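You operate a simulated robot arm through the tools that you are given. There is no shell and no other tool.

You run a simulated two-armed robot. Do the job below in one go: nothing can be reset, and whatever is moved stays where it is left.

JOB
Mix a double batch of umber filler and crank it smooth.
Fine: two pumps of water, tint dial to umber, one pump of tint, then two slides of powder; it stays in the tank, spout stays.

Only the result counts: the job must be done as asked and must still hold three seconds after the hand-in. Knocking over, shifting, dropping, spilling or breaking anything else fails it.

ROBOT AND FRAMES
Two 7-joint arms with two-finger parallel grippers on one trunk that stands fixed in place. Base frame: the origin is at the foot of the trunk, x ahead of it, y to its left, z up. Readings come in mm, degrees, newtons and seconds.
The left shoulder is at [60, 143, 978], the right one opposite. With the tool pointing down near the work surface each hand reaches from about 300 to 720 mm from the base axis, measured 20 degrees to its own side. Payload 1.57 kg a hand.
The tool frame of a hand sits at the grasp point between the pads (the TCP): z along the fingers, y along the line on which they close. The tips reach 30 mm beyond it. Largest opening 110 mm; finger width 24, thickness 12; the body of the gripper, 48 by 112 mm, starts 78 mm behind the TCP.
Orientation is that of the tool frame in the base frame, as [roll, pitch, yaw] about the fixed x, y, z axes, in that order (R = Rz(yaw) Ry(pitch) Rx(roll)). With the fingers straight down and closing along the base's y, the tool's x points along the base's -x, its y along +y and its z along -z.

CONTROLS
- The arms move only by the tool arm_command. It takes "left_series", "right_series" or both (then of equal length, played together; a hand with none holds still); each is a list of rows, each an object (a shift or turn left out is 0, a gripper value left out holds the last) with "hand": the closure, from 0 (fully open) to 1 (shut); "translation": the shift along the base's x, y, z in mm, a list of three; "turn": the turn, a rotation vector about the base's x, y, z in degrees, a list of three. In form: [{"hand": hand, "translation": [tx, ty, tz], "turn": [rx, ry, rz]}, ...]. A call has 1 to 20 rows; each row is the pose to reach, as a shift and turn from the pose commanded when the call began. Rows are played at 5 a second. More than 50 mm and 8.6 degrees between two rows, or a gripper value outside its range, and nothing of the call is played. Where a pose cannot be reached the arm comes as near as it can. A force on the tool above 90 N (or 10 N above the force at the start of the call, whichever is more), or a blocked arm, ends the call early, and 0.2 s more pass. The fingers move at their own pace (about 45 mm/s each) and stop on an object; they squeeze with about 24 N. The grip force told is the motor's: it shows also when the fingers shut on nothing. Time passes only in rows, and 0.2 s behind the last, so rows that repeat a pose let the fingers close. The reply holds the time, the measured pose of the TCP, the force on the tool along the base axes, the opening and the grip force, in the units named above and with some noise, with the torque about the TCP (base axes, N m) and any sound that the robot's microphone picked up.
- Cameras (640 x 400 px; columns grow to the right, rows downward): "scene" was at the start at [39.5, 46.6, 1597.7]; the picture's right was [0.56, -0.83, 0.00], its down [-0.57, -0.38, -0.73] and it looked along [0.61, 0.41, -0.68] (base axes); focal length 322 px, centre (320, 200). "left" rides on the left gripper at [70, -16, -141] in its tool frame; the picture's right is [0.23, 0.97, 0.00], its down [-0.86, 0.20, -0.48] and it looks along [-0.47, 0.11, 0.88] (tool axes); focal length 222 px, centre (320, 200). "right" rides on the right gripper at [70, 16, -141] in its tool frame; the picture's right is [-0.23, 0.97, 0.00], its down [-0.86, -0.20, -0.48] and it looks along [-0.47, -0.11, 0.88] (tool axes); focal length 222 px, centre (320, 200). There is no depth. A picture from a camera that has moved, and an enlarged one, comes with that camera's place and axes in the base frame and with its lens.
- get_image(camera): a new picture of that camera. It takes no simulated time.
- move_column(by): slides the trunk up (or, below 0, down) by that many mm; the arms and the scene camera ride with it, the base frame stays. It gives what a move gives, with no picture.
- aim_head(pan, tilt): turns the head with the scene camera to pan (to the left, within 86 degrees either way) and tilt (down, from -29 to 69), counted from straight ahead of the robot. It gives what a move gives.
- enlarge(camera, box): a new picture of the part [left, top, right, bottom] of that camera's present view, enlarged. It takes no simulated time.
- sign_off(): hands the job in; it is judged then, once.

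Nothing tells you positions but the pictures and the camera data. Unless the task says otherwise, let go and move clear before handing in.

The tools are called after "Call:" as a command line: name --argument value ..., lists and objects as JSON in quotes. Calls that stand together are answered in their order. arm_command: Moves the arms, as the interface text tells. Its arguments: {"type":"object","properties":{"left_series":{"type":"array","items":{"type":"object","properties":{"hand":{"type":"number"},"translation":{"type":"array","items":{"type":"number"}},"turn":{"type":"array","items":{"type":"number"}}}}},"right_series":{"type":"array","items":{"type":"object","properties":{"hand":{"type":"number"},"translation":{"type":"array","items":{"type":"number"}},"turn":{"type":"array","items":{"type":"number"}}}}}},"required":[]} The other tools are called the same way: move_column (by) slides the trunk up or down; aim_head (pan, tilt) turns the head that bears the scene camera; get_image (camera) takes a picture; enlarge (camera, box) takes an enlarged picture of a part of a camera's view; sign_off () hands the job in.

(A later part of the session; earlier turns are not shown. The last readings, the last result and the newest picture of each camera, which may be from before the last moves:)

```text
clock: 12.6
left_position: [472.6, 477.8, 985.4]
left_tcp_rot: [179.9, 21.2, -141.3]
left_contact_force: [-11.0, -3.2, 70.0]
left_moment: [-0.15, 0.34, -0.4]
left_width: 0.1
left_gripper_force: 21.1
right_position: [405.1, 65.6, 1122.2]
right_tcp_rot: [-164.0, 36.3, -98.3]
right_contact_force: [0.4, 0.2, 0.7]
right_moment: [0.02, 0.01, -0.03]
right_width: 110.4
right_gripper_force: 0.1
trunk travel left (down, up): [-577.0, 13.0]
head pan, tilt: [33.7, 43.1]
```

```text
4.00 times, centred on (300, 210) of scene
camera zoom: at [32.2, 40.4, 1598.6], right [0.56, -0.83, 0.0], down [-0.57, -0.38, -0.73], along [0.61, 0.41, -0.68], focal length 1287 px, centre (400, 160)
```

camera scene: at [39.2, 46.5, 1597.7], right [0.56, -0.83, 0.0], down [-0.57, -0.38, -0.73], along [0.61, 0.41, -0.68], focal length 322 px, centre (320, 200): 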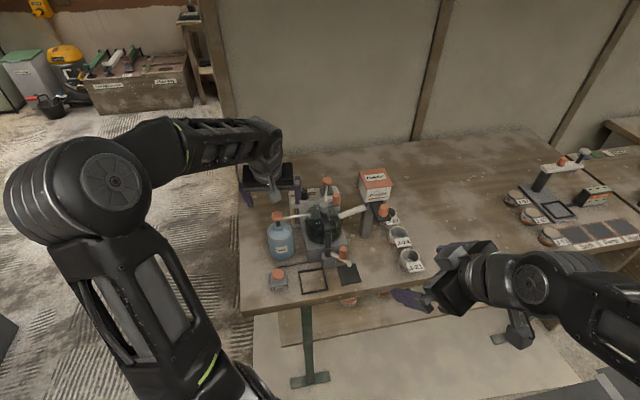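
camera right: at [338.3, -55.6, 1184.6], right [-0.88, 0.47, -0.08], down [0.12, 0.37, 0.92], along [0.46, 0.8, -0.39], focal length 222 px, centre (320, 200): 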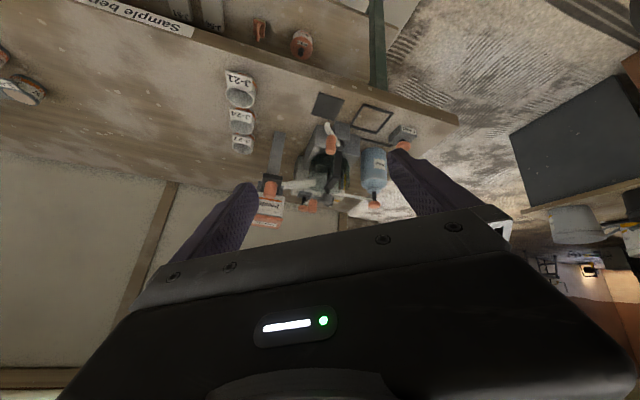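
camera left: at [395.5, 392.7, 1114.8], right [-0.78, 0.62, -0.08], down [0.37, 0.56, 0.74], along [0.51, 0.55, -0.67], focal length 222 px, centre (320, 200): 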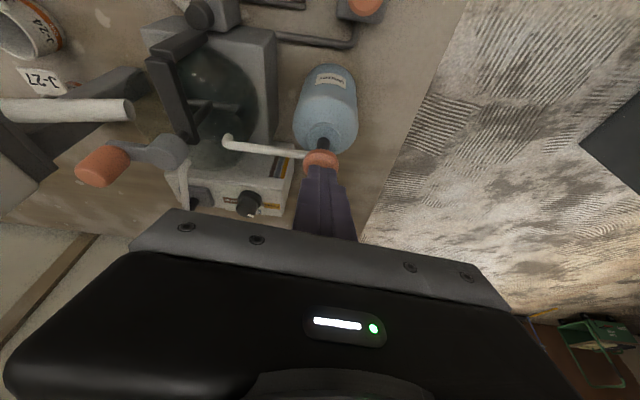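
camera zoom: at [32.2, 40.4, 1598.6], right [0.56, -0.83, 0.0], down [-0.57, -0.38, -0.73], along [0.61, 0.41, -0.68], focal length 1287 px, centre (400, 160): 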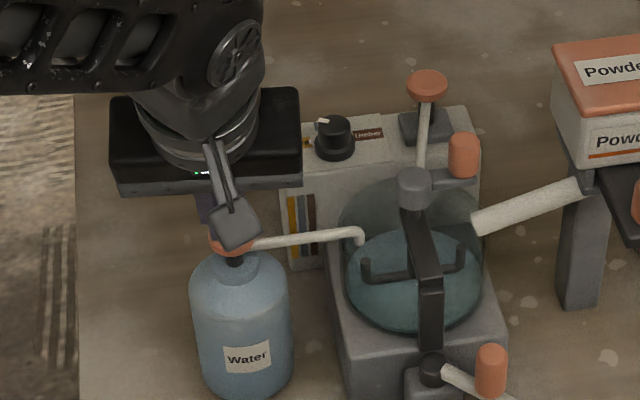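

The stroke bottomed out firmly (70 N with no further travel), and one dose is in the tank. I'll lift clear so the pump springs back.

Call:
arm_command --left_series '[{"translation": [0, 0, 8]}, {"translation": [0, 0, 16]}, {"translation": [0, 0, 24]}, {"translation": [0, 0, 34]}, {"translation": [0, 0, 34]}, {"translation": [0, 0, 34]}]'

Call:
enlarge --camera "right" --box '[320, 130, 430, 230]'

Call:
enlarge --camera "scene" --box '[240, 160, 360, 260]'

```text
clock: 14.0
left_position: [473.9, 479.4, 1007.8]
left_tcp_rot: [180.0, 20.0, -141.3]
left_contact_force: [0.8, -0.3, -0.2]
left_moment: [0.01, -0.03, 0.01]
left_width: 0.0
left_gripper_force: 21.4
right_position: [410.2, 69.9, 1120.1]
right_tcp_rot: [-164.4, 36.1, -98.4]
right_contact_force: [-0.1, 0.4, 0.4]
right_moment: [0.02, 0.0, -0.01]
right_width: 110.1
right_gripper_force: 0.1
trunk travel left (down, up): [-577.0, 13.0]
head pan, tilt: [33.7, 43.1]
```

```text
4.00 times, centred on (375, 180) of right
camera zoom: at [337.8, -55.7, 1184.9], right [-0.88, 0.47, -0.08], down [0.12, 0.37, 0.92], along [0.46, 0.8, -0.39], focal length 888 px, centre (100, 280)
```

zoom: 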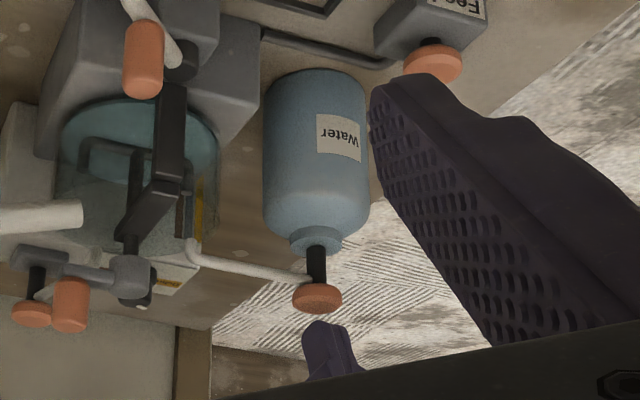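

```text
4.00 times, centred on (300, 210) of scene
camera zoom: at [39.5, 46.6, 1597.7], right [0.56, -0.83, 0.0], down [-0.57, -0.38, -0.73], along [0.61, 0.41, -0.68], focal length 1287 px, centre (400, 160)
```

zoom: 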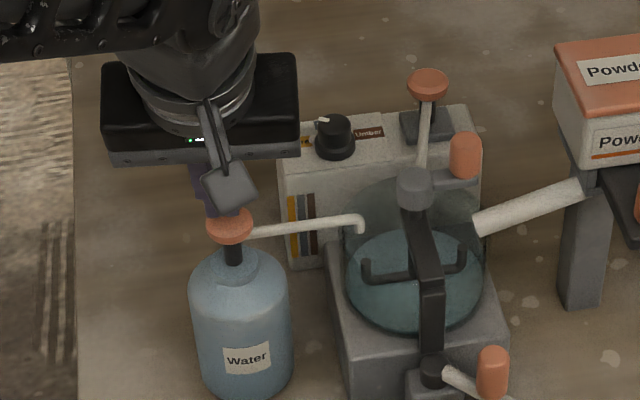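

The pump has returned fully. Now the second press.

Call:
arm_command --left_series '[{"translation": [0, 0, -8]}, {"translation": [0, 0, -15]}, {"translation": [0, 0, -22]}, {"translation": [0, 0, -29]}, {"translation": [0, 0, -29]}]'

Call:
enlarge --camera "scene" --box '[240, 160, 360, 260]'

Call:
enlarge --camera "right" --box '[320, 130, 430, 230]'

```text
clock: 15.2
left_position: [474.4, 479.2, 986.2]
left_tcp_rot: [179.9, 20.6, -141.1]
left_contact_force: [2.5, 7.6, 37.7]
left_moment: [0.25, -0.09, 0.15]
left_width: 0.1
left_gripper_force: 21.5
right_position: [408.3, 69.2, 1120.3]
right_tcp_rot: [-164.3, 36.1, -98.5]
right_contact_force: [0.6, 0.8, 0.9]
right_moment: [0.02, 0.0, 0.02]
right_width: 110.0
right_gripper_force: 0.1
trunk travel left (down, up): [-577.0, 13.0]
head pan, tilt: [33.7, 43.1]
```

```text
4.00 times, centred on (300, 210) of scene
camera zoom: at [36.9, 44.8, 1598.4], right [0.56, -0.83, 0.0], down [-0.57, -0.38, -0.73], along [0.61, 0.41, -0.68], focal length 1287 px, centre (400, 160)
```

zoom: 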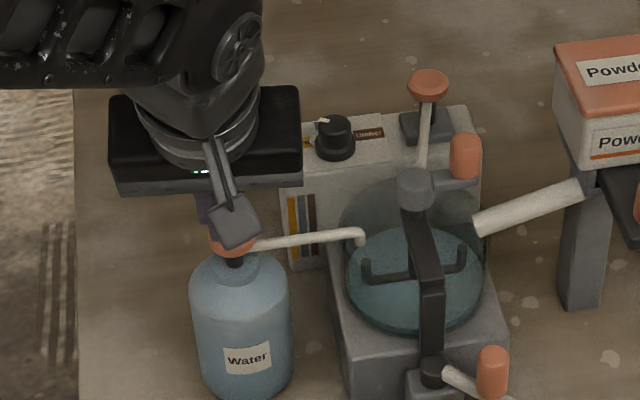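

```text
4.00 times, centred on (375, 180) of right
camera zoom: at [336.0, -56.9, 1186.0], right [-0.88, 0.47, -0.08], down [0.12, 0.37, 0.92], along [0.46, 0.8, -0.38], focal length 888 px, centre (100, 280)
```

zoom: 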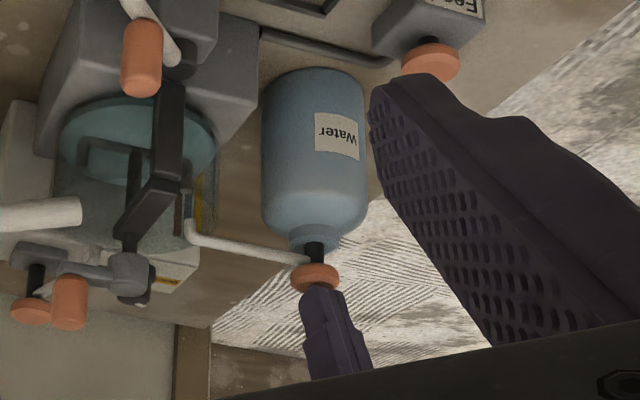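

The pump is at the bottom of its second stroke (38 N at the stop). I'll lift off and compare the tank level closely.

Call:
arm_command --left_series '[{"translation": [0, 0, 8]}, {"translation": [0, 0, 16]}, {"translation": [0, 0, 24]}, {"translation": [0, 0, 40]}, {"translation": [0, 0, 60]}, {"translation": [0, 0, 60]}]'

Call:
enlarge --camera "scene" --box '[310, 190, 370, 250]'

Call:
enlarge --camera "right" --box '[320, 130, 430, 230]'

Call:
get_image --camera "left"

```text
clock: 16.6
left_position: [474.1, 476.4, 1036.8]
left_tcp_rot: [180.0, 19.9, -141.2]
left_contact_force: [0.5, -0.4, 0.1]
left_moment: [0.01, 0.0, -0.01]
left_width: 0.0
left_gripper_force: 21.6
right_position: [409.8, 69.9, 1119.4]
right_tcp_rot: [-164.4, 36.0, -98.6]
right_contact_force: [-0.2, -0.7, -0.2]
right_moment: [0.0, 0.03, -0.03]
right_width: 109.9
right_gripper_force: 0.1
trunk travel left (down, up): [-577.0, 13.0]
head pan, tilt: [33.7, 43.1]
```

```text
6.67 times, centred on (340, 220) of scene
camera zoom: at [39.6, 46.7, 1597.7], right [0.56, -0.83, 0.0], down [-0.57, -0.38, -0.73], along [0.61, 0.41, -0.68], focal length 2145 px, centre (187, 67)
```

zoom: 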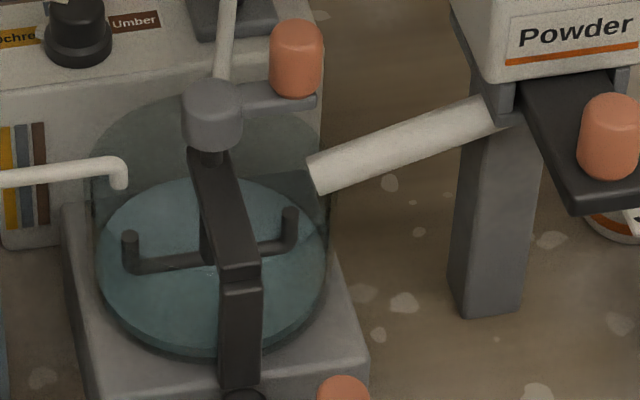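

```text
4.00 times, centred on (375, 180) of right
camera zoom: at [337.9, -55.7, 1184.9], right [-0.88, 0.47, -0.08], down [0.12, 0.37, 0.92], along [0.46, 0.8, -0.39], focal length 888 px, centre (100, 280)
```

zoom: 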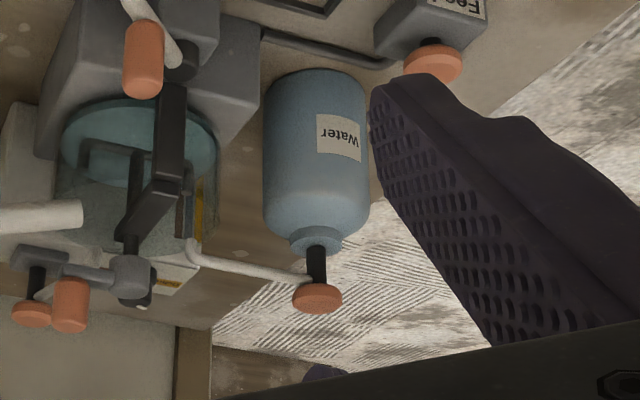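

```text
taken
camera left: at [395.1, 394.4, 1146.5], right [-0.78, 0.62, -0.08], down [0.37, 0.56, 0.74], along [0.51, 0.55, -0.67], focal length 222 px, centre (320, 200)
```

left: 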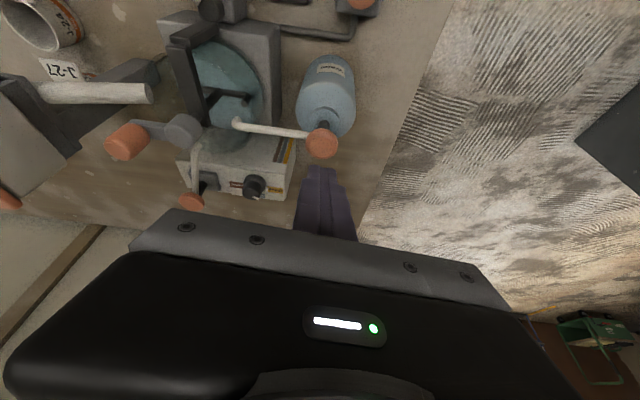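

I'll take the same framing as after the first dose so I can compare the water level directly.

Call:
enlarge --camera "scene" --box '[240, 160, 360, 260]'

Call:
enlarge --camera "left" --box '[150, 20, 290, 210]'

```text
4.00 times, centred on (300, 210) of scene
camera zoom: at [39.6, 46.7, 1597.7], right [0.56, -0.83, 0.0], down [-0.57, -0.38, -0.73], along [0.61, 0.41, -0.68], focal length 1287 px, centre (400, 160)
```

zoom: 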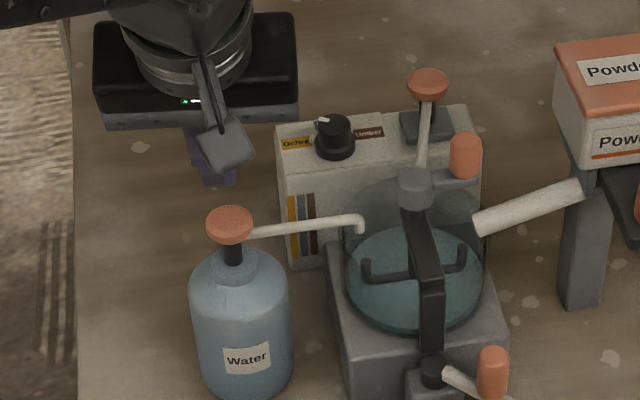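

```text
2.11 times, centred on (220, 115) of left
camera zoom: at [395.1, 394.4, 1146.5], right [-0.78, 0.62, -0.08], down [0.37, 0.56, 0.74], along [0.51, 0.55, -0.67], focal length 468 px, centre (530, 379)
```

zoom: 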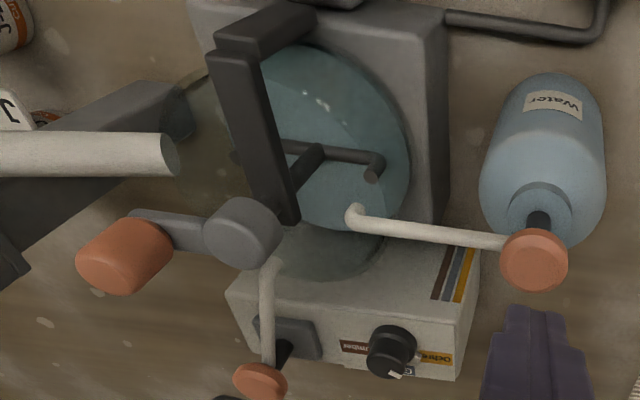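

Both water doses were pressed to the stop. Next is the dial: I'll half-open the gripper and hover over the knob at about [636, 510, 925] with a 35° tilt.

Call:
arm_command --left_series '[{"hand": 0.45, "translation": [30, 4, 0], "turn": [2.34, -1.92, 4.66]}, {"translation": [62, 8, -8], "turn": [4.68, -3.84, 9.32]}, {"translation": [94, 12, -16], "turn": [7.02, -5.76, 13.98]}, {"translation": [126, 17, -25], "turn": [9.36, -7.68, 18.64]}, {"translation": [156, 21, -33], "turn": [11.7, -9.6, 23.3]}, {"translation": [156, 21, -33], "turn": [11.7, -9.6, 23.3]}]'

Call:
get_image --camera "left"

Call:
enlarge --camera "right" --box '[220, 80, 430, 235]'

Call:
enlarge --camera "scene" --box '[240, 160, 360, 260]'

```text
clock: 18.0
left_position: [630.7, 499.2, 1005.9]
left_tcp_rot: [179.9, 35.2, -117.6]
left_contact_force: [-0.1, 0.1, 1.0]
left_moment: [-0.03, -0.02, -0.01]
left_width: 60.4
left_gripper_force: 0.1
right_position: [408.4, 69.2, 1118.7]
right_tcp_rot: [-164.4, 36.2, -98.5]
right_contact_force: [0.1, 0.1, -0.2]
right_moment: [0.02, 0.01, 0.03]
right_width: 110.2
right_gripper_force: 0.1
trunk travel left (down, up): [-577.0, 13.0]
head pan, tilt: [33.7, 43.1]
```

```text
taken
camera left: at [580.2, 370.4, 1082.4], right [-0.95, 0.29, -0.13], down [0.02, 0.47, 0.88], along [0.31, 0.84, -0.45], focal length 222 px, centre (320, 200)
```

left: 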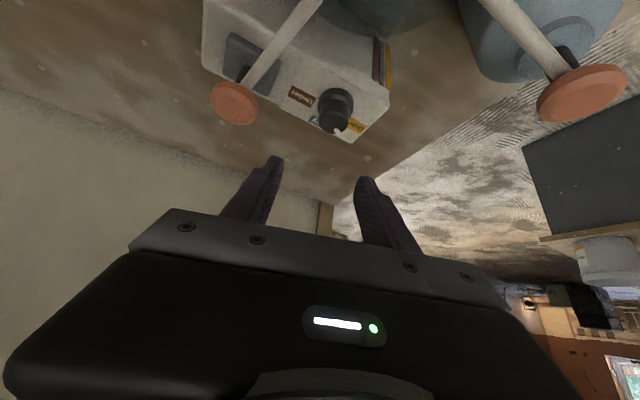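

```text
2.58 times, centred on (325, 158) of right
camera zoom: at [337.2, -55.6, 1185.1], right [-0.88, 0.47, -0.08], down [0.12, 0.37, 0.92], along [0.46, 0.8, -0.39], focal length 573 px, centre (307, 310)
```

zoom: 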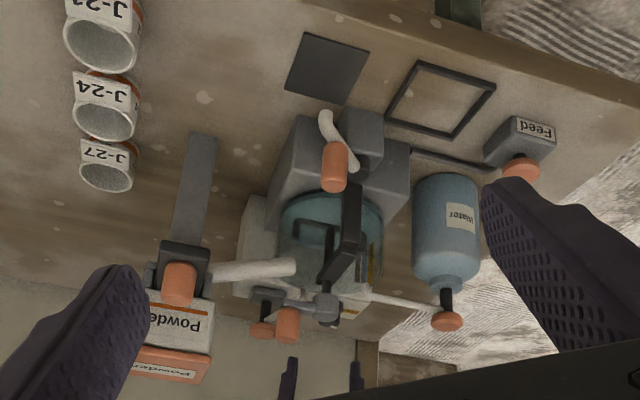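

```text
4.00 times, centred on (300, 210) of scene
camera zoom: at [38.8, 46.8, 1597.7], right [0.56, -0.83, 0.0], down [-0.57, -0.38, -0.73], along [0.61, 0.41, -0.68], focal length 1287 px, centre (400, 160)
```

zoom: 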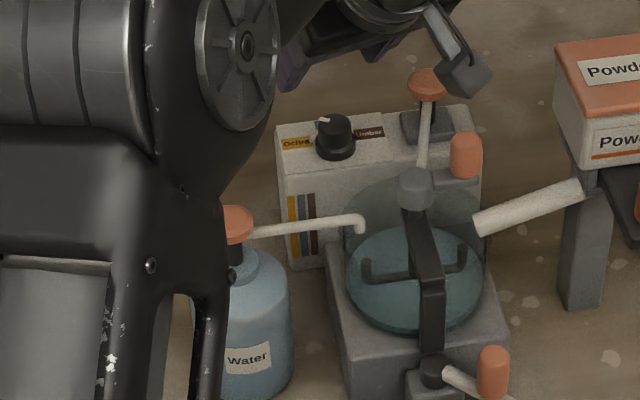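

I'm hovering over the dial area; I'll zoom in to read the exact knob position and pointer.

Call:
enlarge --camera "left" --box '[270, 60, 400, 150]'

Call:
enlarge --camera "scene" --box '[300, 180, 340, 205]'

```text
4.44 times, centred on (335, 105) of left
camera zoom: at [580.2, 370.4, 1082.4], right [-0.95, 0.29, -0.13], down [0.02, 0.47, 0.88], along [0.31, 0.84, -0.45], focal length 987 px, centre (253, 622)
```

zoom: 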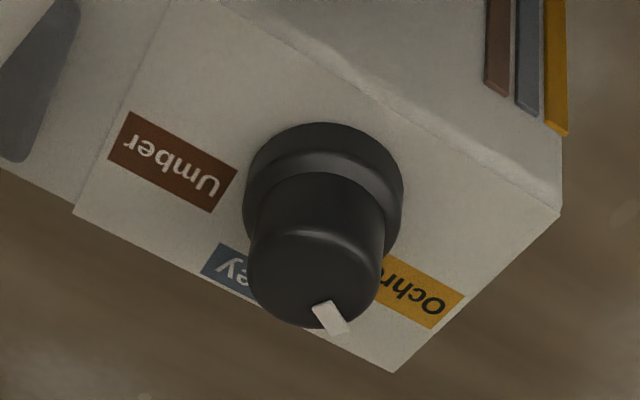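

```text
16.00 times, centred on (320, 192) of scene
camera zoom: at [38.8, 46.8, 1597.7], right [0.56, -0.83, 0.0], down [-0.57, -0.38, -0.73], along [0.61, 0.41, -0.68], focal length 5149 px, centre (320, 320)
```

zoom: 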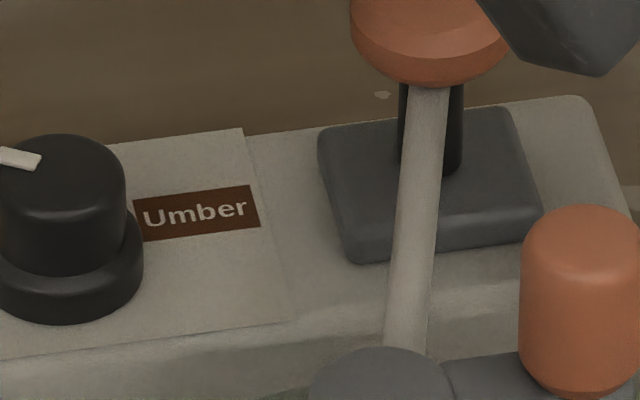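

The best fit puts the knob at about [632, 507, 930]. I'll lower until the tips are just above the knob top and check again.

Call:
arm_command --left_series '[{"translation": [-2, -1, -14]}, {"translation": [-4, -3, -28]}, {"translation": [-4, -3, -38]}, {"translation": [-4, -3, -38]}]'

Call:
get_image --camera "left"

Call:
enlarge --camera "scene" --box '[280, 160, 360, 210]'

Call:
enlarge --camera "right" --box '[270, 150, 390, 230]'

```text
clock: 19.0
left_position: [625.7, 496.1, 966.7]
left_tcp_rot: [179.8, 35.0, -117.8]
left_contact_force: [0.5, 0.0, -0.3]
left_moment: [0.0, 0.01, 0.0]
left_width: 60.6
left_gripper_force: 0.0
right_position: [411.3, 69.6, 1119.2]
right_tcp_rot: [-164.4, 36.0, -98.5]
right_contact_force: [-0.8, -0.4, 0.5]
right_moment: [-0.02, 0.03, -0.04]
right_width: 110.0
right_gripper_force: 0.1
trunk travel left (down, up): [-577.0, 13.0]
head pan, tilt: [33.7, 43.1]
```

```text
taken
camera left: at [576.9, 367.6, 1043.1], right [-0.95, 0.29, -0.13], down [0.02, 0.47, 0.88], along [0.31, 0.84, -0.45], focal length 222 px, centre (320, 200)
```

left: 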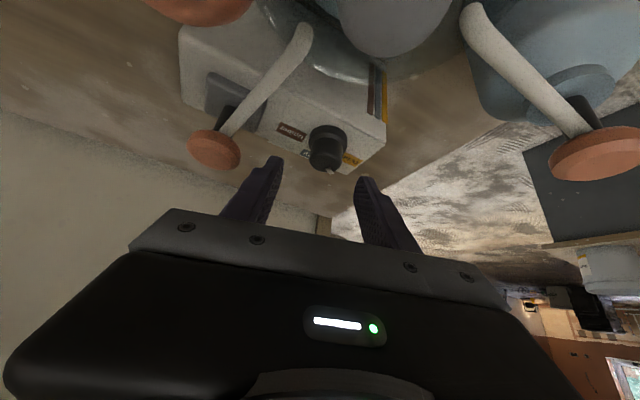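

```text
8.00 times, centred on (320, 185) of scene
camera zoom: at [39.5, 46.5, 1597.7], right [0.56, -0.83, 0.0], down [-0.57, -0.38, -0.73], along [0.61, 0.41, -0.68], focal length 2574 px, centre (320, 320)
```

zoom: 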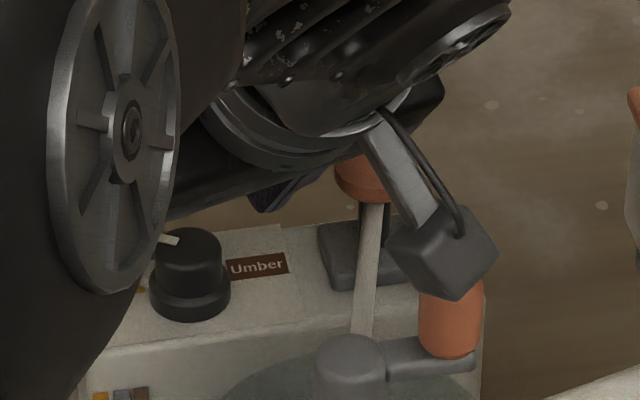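

```text
5.00 times, centred on (330, 190) of right
camera zoom: at [337.8, -55.8, 1184.9], right [-0.88, 0.47, -0.08], down [0.12, 0.37, 0.92], along [0.46, 0.8, -0.39], focal length 1111 px, centre (270, 250)
```

zoom: 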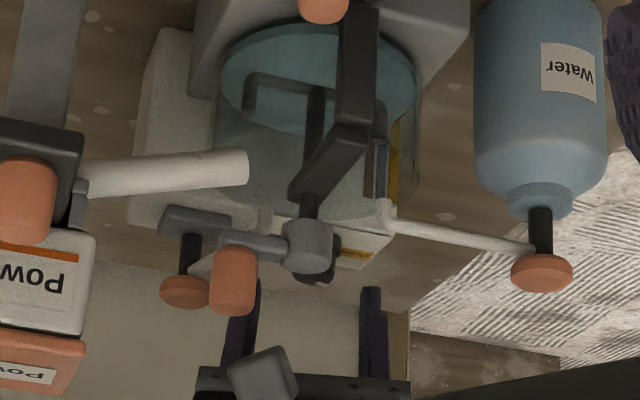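

Warning: the left wrist camera housing is hanging right above the crank handle at this heading, so going lower here could hit it. I'll go back up and swing to a heading of about 38°, where the housing is clear of both crank and pump.

Call:
arm_command --left_series '[{"translation": [0, 0, 20]}, {"translation": [0, 0, 40]}, {"translation": [-1, 1, 40], "turn": [0, 0, -8.1]}, {"translation": [-2, 2, 40], "turn": [0, 0, -16.2]}, {"translation": [-4, 3, 40], "turn": [0, 0, -24.3]}, {"translation": [-4, 3, 40], "turn": [0, 0, -24.3]}]'

Call:
get_image --camera "left"

Call:
enlarge --camera "right" --box '[270, 150, 390, 230]'

Call:
enlarge --camera "scene" --box '[260, 150, 380, 240]'

```text
clock: 20.4
left_position: [623.0, 498.6, 1007.0]
left_tcp_rot: [179.8, 35.0, -142.2]
left_contact_force: [0.2, 0.9, -0.6]
left_moment: [0.0, 0.03, 0.03]
left_width: 60.5
left_gripper_force: 0.1
right_position: [410.3, 70.7, 1119.6]
right_tcp_rot: [-164.4, 36.1, -98.6]
right_contact_force: [0.1, 0.4, -1.3]
right_moment: [0.03, -0.01, -0.02]
right_width: 110.1
right_gripper_force: 0.1
trunk travel left (down, up): [-577.0, 13.0]
head pan, tilt: [33.7, 43.1]
```

```text
taken
camera left: at [523.1, 402.1, 1083.0], right [-0.75, 0.65, -0.13], down [0.21, 0.42, 0.88], along [0.63, 0.63, -0.45], focal length 222 px, centre (320, 200)
```

left: 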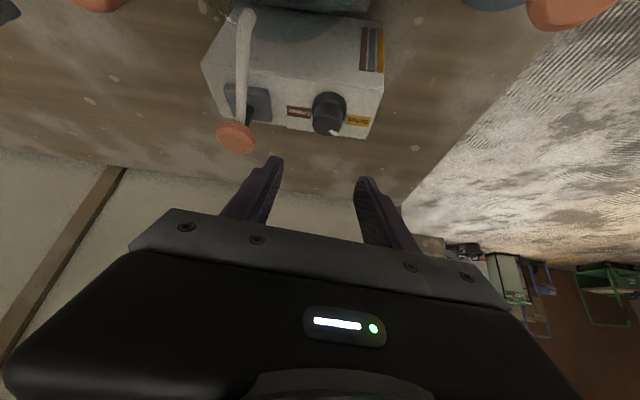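

```text
5.00 times, centred on (330, 190) of right
camera zoom: at [338.1, -56.0, 1184.8], right [-0.88, 0.47, -0.08], down [0.12, 0.37, 0.92], along [0.46, 0.8, -0.39], focal length 1111 px, centre (270, 250)
```

zoom: 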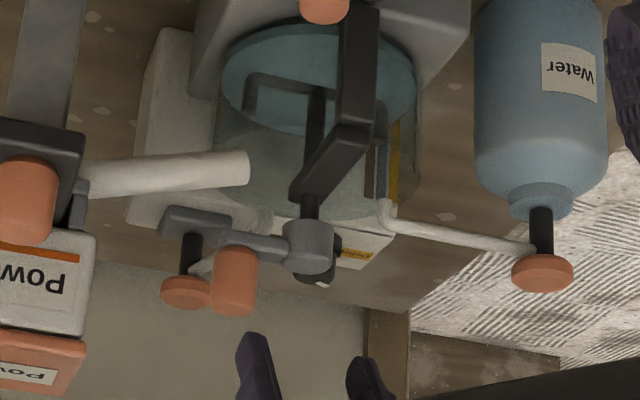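

```text
4.44 times, centred on (320, 195) of scene
camera zoom: at [39.9, 46.3, 1597.7], right [0.56, -0.83, 0.0], down [-0.57, -0.38, -0.73], along [0.61, 0.41, -0.68], focal length 1430 px, centre (320, 222)
```

zoom: 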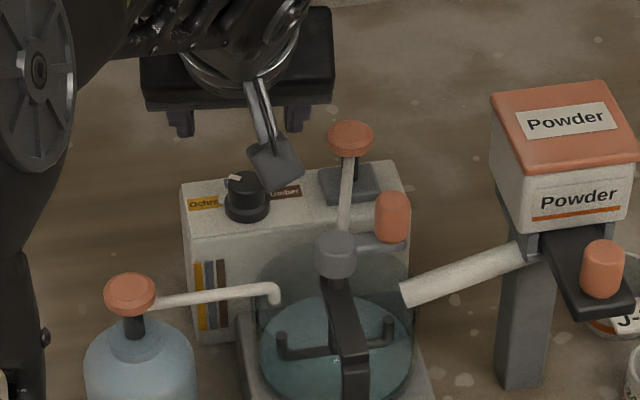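

I'll zoom in on the knob from this heading for a precise fix.

Call:
enlarge --camera "left" --box '[280, 80, 390, 150]'

Call:
enlarge --camera "scene" --box '[290, 175, 340, 210]'

```text
5.71 times, centred on (335, 115) of left
camera zoom: at [523.1, 402.1, 1083.0], right [-0.75, 0.65, -0.13], down [0.21, 0.42, 0.88], along [0.63, 0.63, -0.45], focal length 1269 px, centre (234, 686)
```

zoom: 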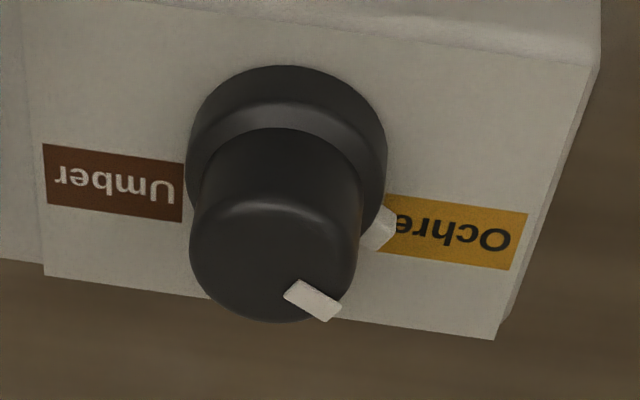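

```text
11.43 times, centred on (315, 192) of scene
camera zoom: at [39.9, 46.3, 1597.7], right [0.56, -0.83, 0.0], down [-0.57, -0.38, -0.73], along [0.61, 0.41, -0.68], focal length 3678 px, centre (377, 286)
```

zoom: 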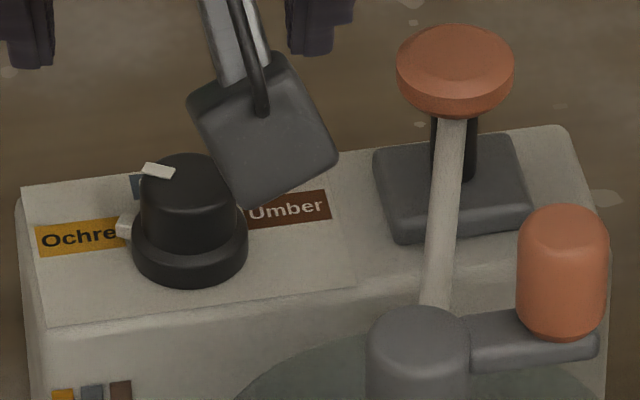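

Combining both headings, the knob axis is at about [627.5, 500.5] with its top at z≈940. I'll lower with the fingers straddling it and check.

Call:
arm_command --left_series '[{"translation": [-2, -2, -15]}, {"translation": [-4.5, -5.5, -30]}, {"translation": [-4.5, -5.5, -38]}, {"translation": [-4.5, -5.5, -38]}]'

Call:
get_image --camera "left"

Call:
enlarge --camera "scene" --box '[260, 150, 380, 240]'

Call:
enlarge --camera "right" --box '[270, 150, 390, 230]'

```text
clock: 21.4
left_position: [616.8, 494.3, 970.6]
left_tcp_rot: [180.0, 35.1, -142.1]
left_contact_force: [0.7, 0.6, -0.1]
left_moment: [-0.03, 0.01, 0.01]
left_width: 60.6
left_gripper_force: 0.0
right_position: [409.8, 70.4, 1119.2]
right_tcp_rot: [-164.4, 36.1, -98.5]
right_contact_force: [-0.3, -0.2, 0.1]
right_moment: [0.03, -0.03, -0.01]
right_width: 110.0
right_gripper_force: 0.0
trunk travel left (down, up): [-577.0, 13.0]
head pan, tilt: [33.7, 43.1]
```

```text
taken
camera left: at [518.6, 396.9, 1045.7], right [-0.75, 0.65, -0.13], down [0.21, 0.42, 0.88], along [0.63, 0.63, -0.45], focal length 222 px, centre (320, 200)
```

left: 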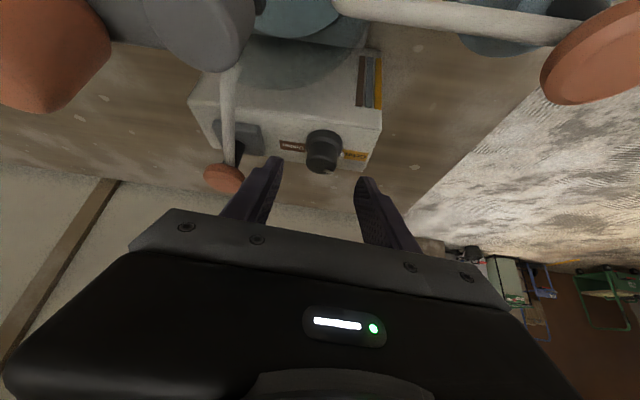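

```text
4.44 times, centred on (320, 195) of scene
camera zoom: at [39.4, 46.6, 1597.7], right [0.56, -0.83, 0.0], down [-0.57, -0.38, -0.73], along [0.61, 0.41, -0.68], focal length 1430 px, centre (320, 222)
```

zoom: 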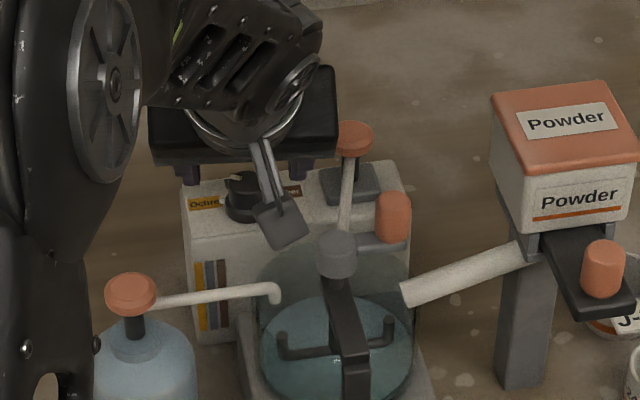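

```text
5.00 times, centred on (330, 190) of right
camera zoom: at [337.7, -55.7, 1184.9], right [-0.88, 0.47, -0.08], down [0.12, 0.37, 0.92], along [0.46, 0.8, -0.39], focal length 1111 px, centre (270, 250)
```

zoom: 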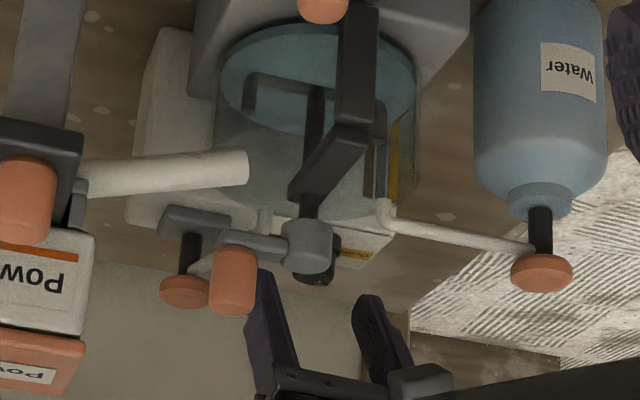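

I'll zoom in on the knob between the fingers.

Call:
enlarge --camera "left" --box '[260, 110, 390, 200]'

Call:
enlarge --camera "right" --box '[310, 190, 370, 230]'

```text
4.44 times, centred on (325, 155) of left
camera zoom: at [518.6, 396.9, 1045.7], right [-0.75, 0.65, -0.13], down [0.21, 0.42, 0.88], along [0.63, 0.63, -0.45], focal length 987 px, centre (298, 400)
```

zoom: 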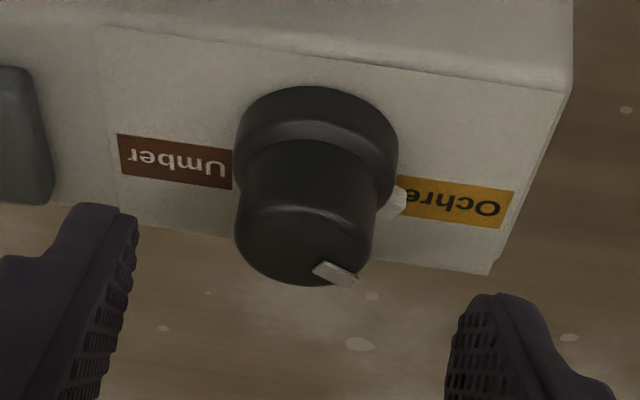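

```text
10.00 times, centred on (340, 210) of right
camera zoom: at [337.7, -55.7, 1184.9], right [-0.88, 0.47, -0.08], down [0.12, 0.37, 0.92], along [0.46, 0.8, -0.39], focal length 2221 px, centre (120, 100)
```

zoom: 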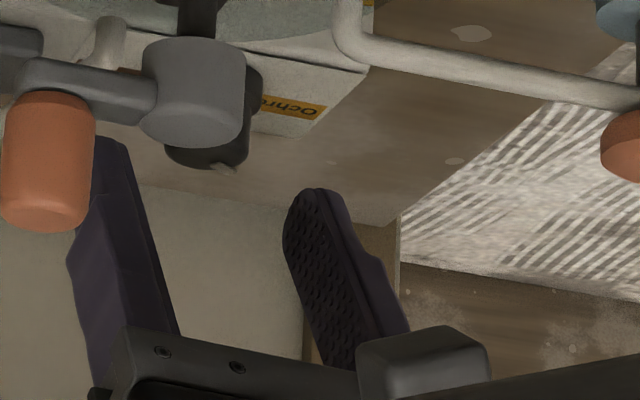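

The knob is centred between the fingertips. I'll lower 12 mm and close on the knob.

Call:
arm_command --left_series '[{"translation": [0, 0, -6]}, {"translation": [0, 0, -12]}, {"translation": [0, 0, -12]}]'

Call:
enlarge --camera "left" --box '[260, 110, 390, 200]'

Call:
enlarge --camera "right" --box '[310, 190, 370, 230]'

Call:
enlarge --camera "scene" --box '[260, 150, 380, 240]'

```text
clock: 22.2
left_position: [617.2, 494.5, 957.8]
left_tcp_rot: [179.8, 35.0, -142.2]
left_contact_force: [0.1, 0.2, 0.7]
left_moment: [-0.02, 0.02, -0.02]
left_width: 60.4
left_gripper_force: 0.1
right_position: [409.9, 69.5, 1118.2]
right_tcp_rot: [-164.5, 36.2, -98.5]
right_contact_force: [0.6, 0.0, -0.2]
right_moment: [0.01, 0.01, 0.02]
right_width: 109.9
right_gripper_force: 0.1
trunk travel left (down, up): [-577.0, 13.0]
head pan, tilt: [33.7, 43.1]
```

```text
4.44 times, centred on (325, 155) of left
camera zoom: at [518.3, 396.7, 1034.1], right [-0.75, 0.65, -0.13], down [0.21, 0.42, 0.88], along [0.63, 0.63, -0.45], focal length 987 px, centre (298, 400)
```

zoom: 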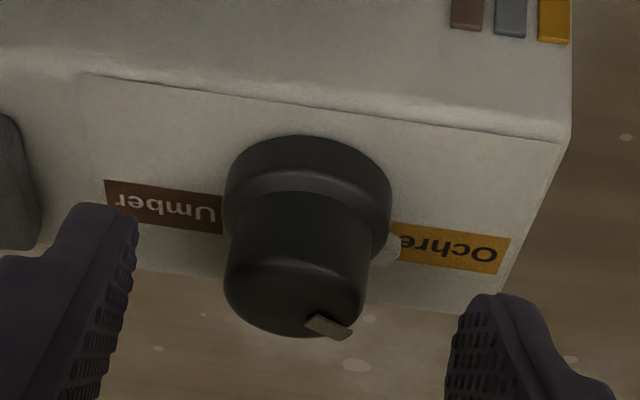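

```text
10.00 times, centred on (340, 210) of right
camera zoom: at [337.8, -55.7, 1184.9], right [-0.88, 0.47, -0.08], down [0.12, 0.37, 0.92], along [0.46, 0.8, -0.39], focal length 2221 px, centre (120, 100)
```

zoom: 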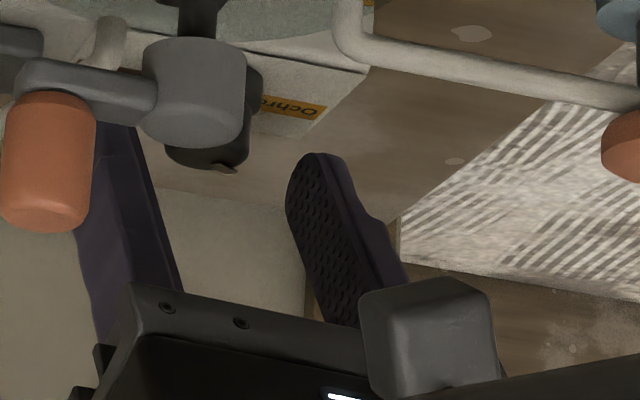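

```text
4.44 times, centred on (320, 195) of scene
camera zoom: at [39.5, 46.6, 1597.7], right [0.56, -0.83, 0.0], down [-0.57, -0.38, -0.73], along [0.61, 0.41, -0.68], focal length 1430 px, centre (320, 222)
```

zoom: 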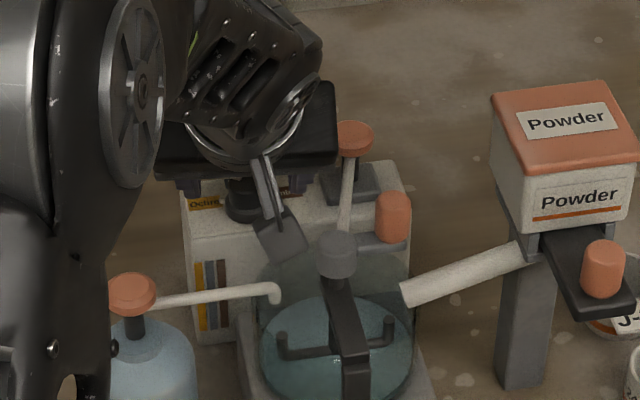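

The geometry looks right: the pads straddle the upper knob just above its collar. Closing on it now.

Call:
arm_command --left_series '[{"hand": 1}, {"hand": 1}, {"hand": 1}, {"hand": 1}, {"hand": 1}]'

Call:
enlarge --camera "left" --box '[260, 110, 390, 200]'

Call:
enlarge --camera "right" --box '[310, 190, 370, 230]'

```text
clock: 23.4
left_position: [617.8, 493.8, 958.7]
left_tcp_rot: [180.0, 35.0, -142.1]
left_contact_force: [2.2, -4.2, -0.4]
left_moment: [-0.29, -0.23, -0.06]
left_width: 27.8
left_gripper_force: 38.1
right_position: [410.4, 70.5, 1118.5]
right_tcp_rot: [-164.5, 36.1, -98.6]
right_contact_force: [-0.7, 0.6, 0.4]
right_moment: [0.0, -0.01, 0.01]
right_width: 110.0
right_gripper_force: 0.1
trunk travel left (down, up): [-577.0, 13.0]
head pan, tilt: [33.7, 43.1]
```

```text
4.44 times, centred on (325, 155) of left
camera zoom: at [519.0, 395.8, 1034.2], right [-0.75, 0.65, -0.13], down [0.21, 0.42, 0.88], along [0.63, 0.63, -0.45], focal length 987 px, centre (298, 400)
```

zoom: 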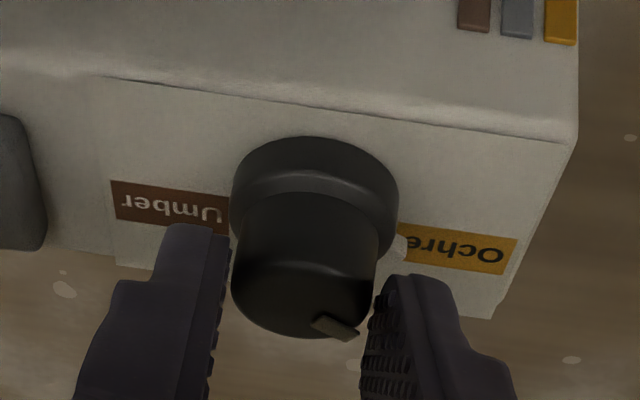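

```text
10.00 times, centred on (340, 210) of right
camera zoom: at [338.2, -56.2, 1184.8], right [-0.88, 0.47, -0.08], down [0.12, 0.37, 0.92], along [0.46, 0.8, -0.39], focal length 2221 px, centre (120, 100)
```

zoom: 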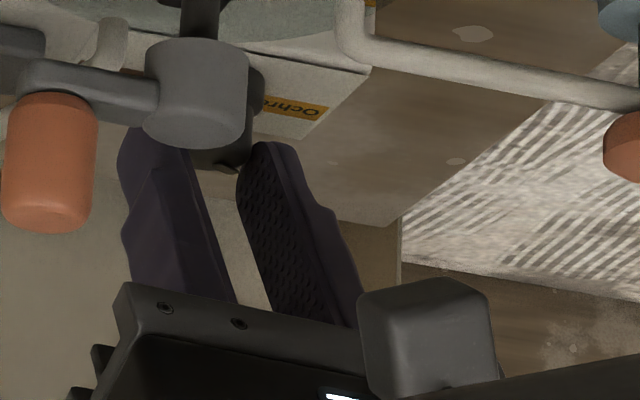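

I have a firm grip on the knob at 27.8 mm. I'll turn it clockwise 50° about its own axis.

Call:
arm_command --left_series '[{"hand": 1, "translation": [-0.7, 1.0, 0], "turn": [0, 0, -7.14]}, {"translation": [-1.2, 2.1, 0], "turn": [0, 0, -14.29]}, {"translation": [-1.6, 3.2, 0], "turn": [0, 0, -21.43]}, {"translation": [-1.9, 4.4, 0], "turn": [0, 0, -28.57]}, {"translation": [-2.0, 5.5, 0], "turn": [0, 0, -35.71]}, {"translation": [-2.0, 6.7, 0], "turn": [0, 0, -42.86]}, {"translation": [-1.8, 7.9, 0], "turn": [0, 0, -50]}, {"translation": [-1.8, 7.9, 0], "turn": [0, 0, -50]}]'

Call:
enlarge --camera "left" --box '[260, 110, 390, 200]'

Call:
enlarge --camera "scene" --box '[260, 150, 380, 240]'

Call:
enlarge --camera "right" --box '[270, 150, 390, 230]'

```text
clock: 25.2
left_position: [616.2, 501.6, 958.9]
left_tcp_rot: [179.7, 35.1, 168.0]
left_contact_force: [3.0, 5.7, 8.5]
left_moment: [-0.22, 0.27, 0.07]
left_width: 27.8
left_gripper_force: 38.4
right_position: [409.8, 70.0, 1118.5]
right_tcp_rot: [-164.5, 36.1, -98.4]
right_contact_force: [0.0, -0.2, 0.1]
right_moment: [0.05, -0.07, -0.01]
right_width: 110.3
right_gripper_force: 0.0
trunk travel left (down, up): [-577.0, 13.0]
head pan, tilt: [33.7, 43.1]
```

```text
4.44 times, centred on (325, 155) of left
camera zoom: at [476.8, 516.2, 1034.4], right [0.02, 0.99, -0.13], down [0.46, 0.1, 0.88], along [0.89, -0.07, -0.45], focal length 987 px, centre (298, 400)
```

zoom: 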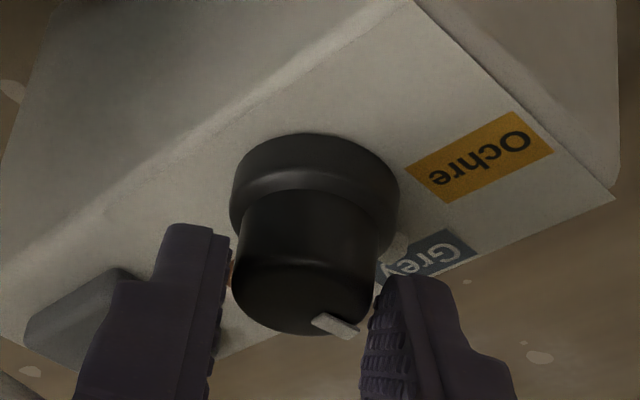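

```text
4.44 times, centred on (320, 195) of scene
camera zoom: at [39.2, 46.9, 1597.8], right [0.56, -0.83, 0.0], down [-0.57, -0.38, -0.73], along [0.61, 0.41, -0.68], focal length 1430 px, centre (320, 222)
```

zoom: 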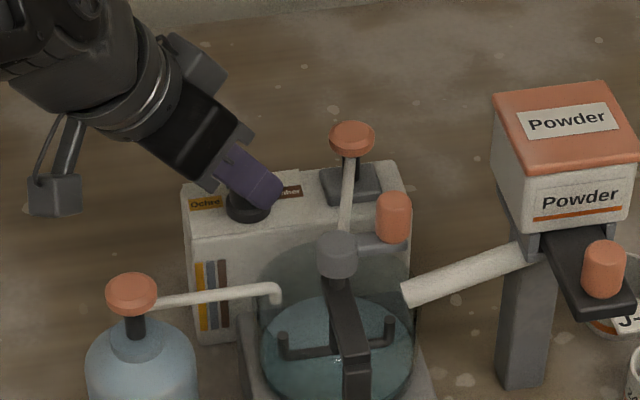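

```text
5.00 times, centred on (330, 190) of right
camera zoom: at [337.6, -55.4, 1185.0], right [-0.88, 0.47, -0.08], down [0.12, 0.37, 0.92], along [0.46, 0.8, -0.39], focal length 1111 px, centre (270, 250)
```

zoom: 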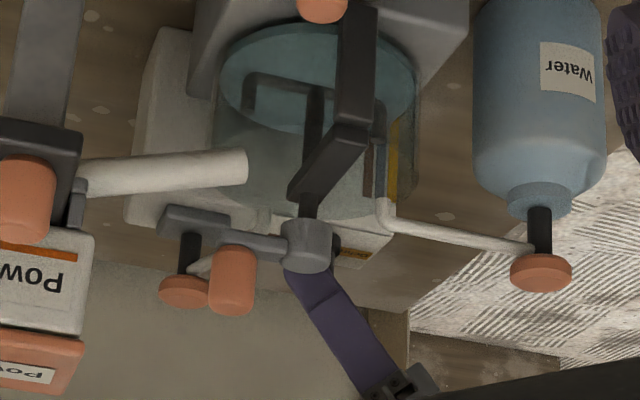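

The knob turned with the gripper and now points near Grey. I'll release, lift, swing back to heading 38° and regrasp.

Call:
arm_command --left_series '[{"hand": 0.45}, {"hand": 0.45}, {"hand": 0.45}, {"translation": [0, 0, 20]}, {"translation": [0.2, -1.2, 25], "turn": [0, 0, 8]}, {"translation": [0, -2.4, 25], "turn": [0, 0, 16]}, {"translation": [0, -3.6, 25], "turn": [0, 0, 24]}, {"translation": [0.2, -5, 25], "turn": [0, 0, 32]}, {"translation": [1, -6.5, 25], "turn": [0, 0, 41]}, {"translation": [1.8, -7.9, 25], "turn": [0, 0, 49.5]}, {"translation": [1.8, -7.9, 25], "turn": [0, 0, 49.5]}]'

Call:
enlarge --camera "left" --box '[260, 110, 390, 200]'

Call:
enlarge --camera "scene" --box '[260, 150, 380, 240]'

```text
refused: row 9 steps farther than a row can; nothing moved
```

```text
4.44 times, centred on (325, 155) of left
camera zoom: at [476.8, 516.2, 1034.4], right [0.02, 0.99, -0.13], down [0.46, 0.1, 0.88], along [0.89, -0.07, -0.45], focal length 987 px, centre (298, 400)
```

zoom: 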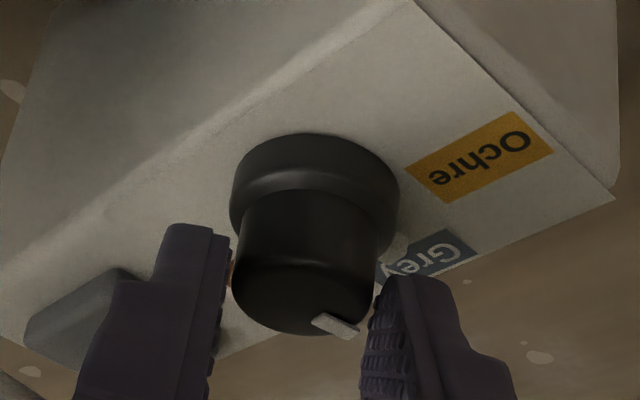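

```text
4.44 times, centred on (320, 195) of scene
camera zoom: at [39.2, 46.9, 1597.8], right [0.56, -0.83, 0.0], down [-0.57, -0.38, -0.73], along [0.61, 0.41, -0.68], focal length 1430 px, centre (320, 222)
```

zoom: 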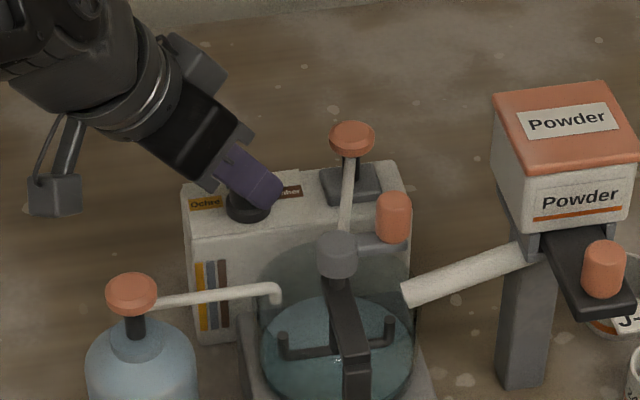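

One row turned more than 8.6°, so nothing moved. I'll repeat it with smaller turn steps.

Call:
arm_command --left_series '[{"hand": 0.45}, {"hand": 0.45}, {"hand": 0.45}, {"translation": [0, 0, 20]}, {"translation": [0.2, -1.2, 25], "turn": [0, 0, 8]}, {"translation": [0, -2.4, 25], "turn": [0, 0, 16]}, {"translation": [0, -3.6, 25], "turn": [0, 0, 24]}, {"translation": [0.2, -5, 25], "turn": [0, 0, 32]}, {"translation": [0.8, -6.2, 25], "turn": [0, 0, 40]}, {"translation": [1.6, -7.4, 25], "turn": [0, 0, 47]}, {"translation": [1.8, -7.9, 25], "turn": [0, 0, 50]}, {"translation": [1.8, -7.9, 25], "turn": [0, 0, 50]}]'

Call:
enlarge --camera "left" --box '[260, 90, 390, 190]'

Call:
enlarge --camera "scene" --box '[260, 150, 380, 240]'

```text
clock: 27.8
left_position: [618.4, 493.4, 982.9]
left_tcp_rot: [179.8, 35.0, -142.0]
left_contact_force: [-0.6, 0.4, 0.8]
left_moment: [-0.05, 0.02, -0.04]
left_width: 60.5
left_gripper_force: 0.0
right_position: [411.1, 69.8, 1119.3]
right_tcp_rot: [-164.3, 36.1, -98.5]
right_contact_force: [0.1, -0.7, 0.7]
right_moment: [0.03, 0.0, -0.03]
right_width: 109.9
right_gripper_force: 0.1
trunk travel left (down, up): [-577.0, 13.0]
head pan, tilt: [33.7, 43.1]
```

```text
4.00 times, centred on (325, 140) of left
camera zoom: at [519.1, 396.5, 1058.6], right [-0.75, 0.65, -0.13], down [0.21, 0.42, 0.88], along [0.63, 0.63, -0.45], focal length 888 px, centre (300, 440)
```

zoom: 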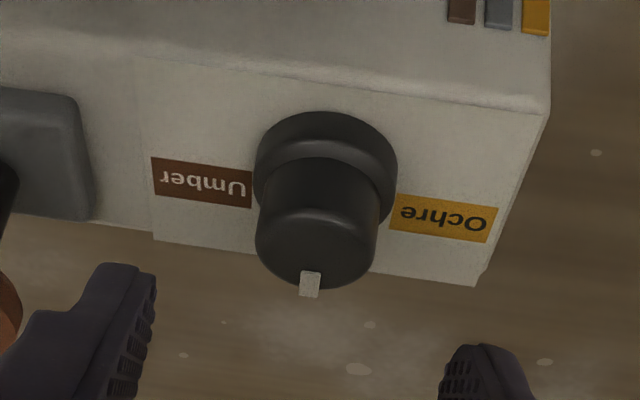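

```text
4.44 times, centred on (320, 195) of scene
camera zoom: at [39.5, 46.7, 1597.7], right [0.56, -0.83, 0.0], down [-0.57, -0.38, -0.73], along [0.61, 0.41, -0.68], focal length 1430 px, centre (320, 222)
```

zoom: 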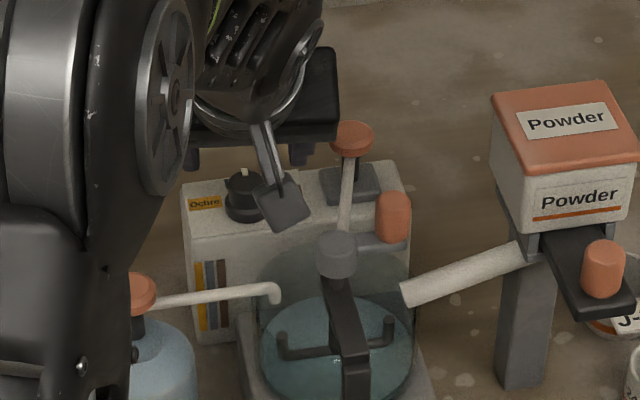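

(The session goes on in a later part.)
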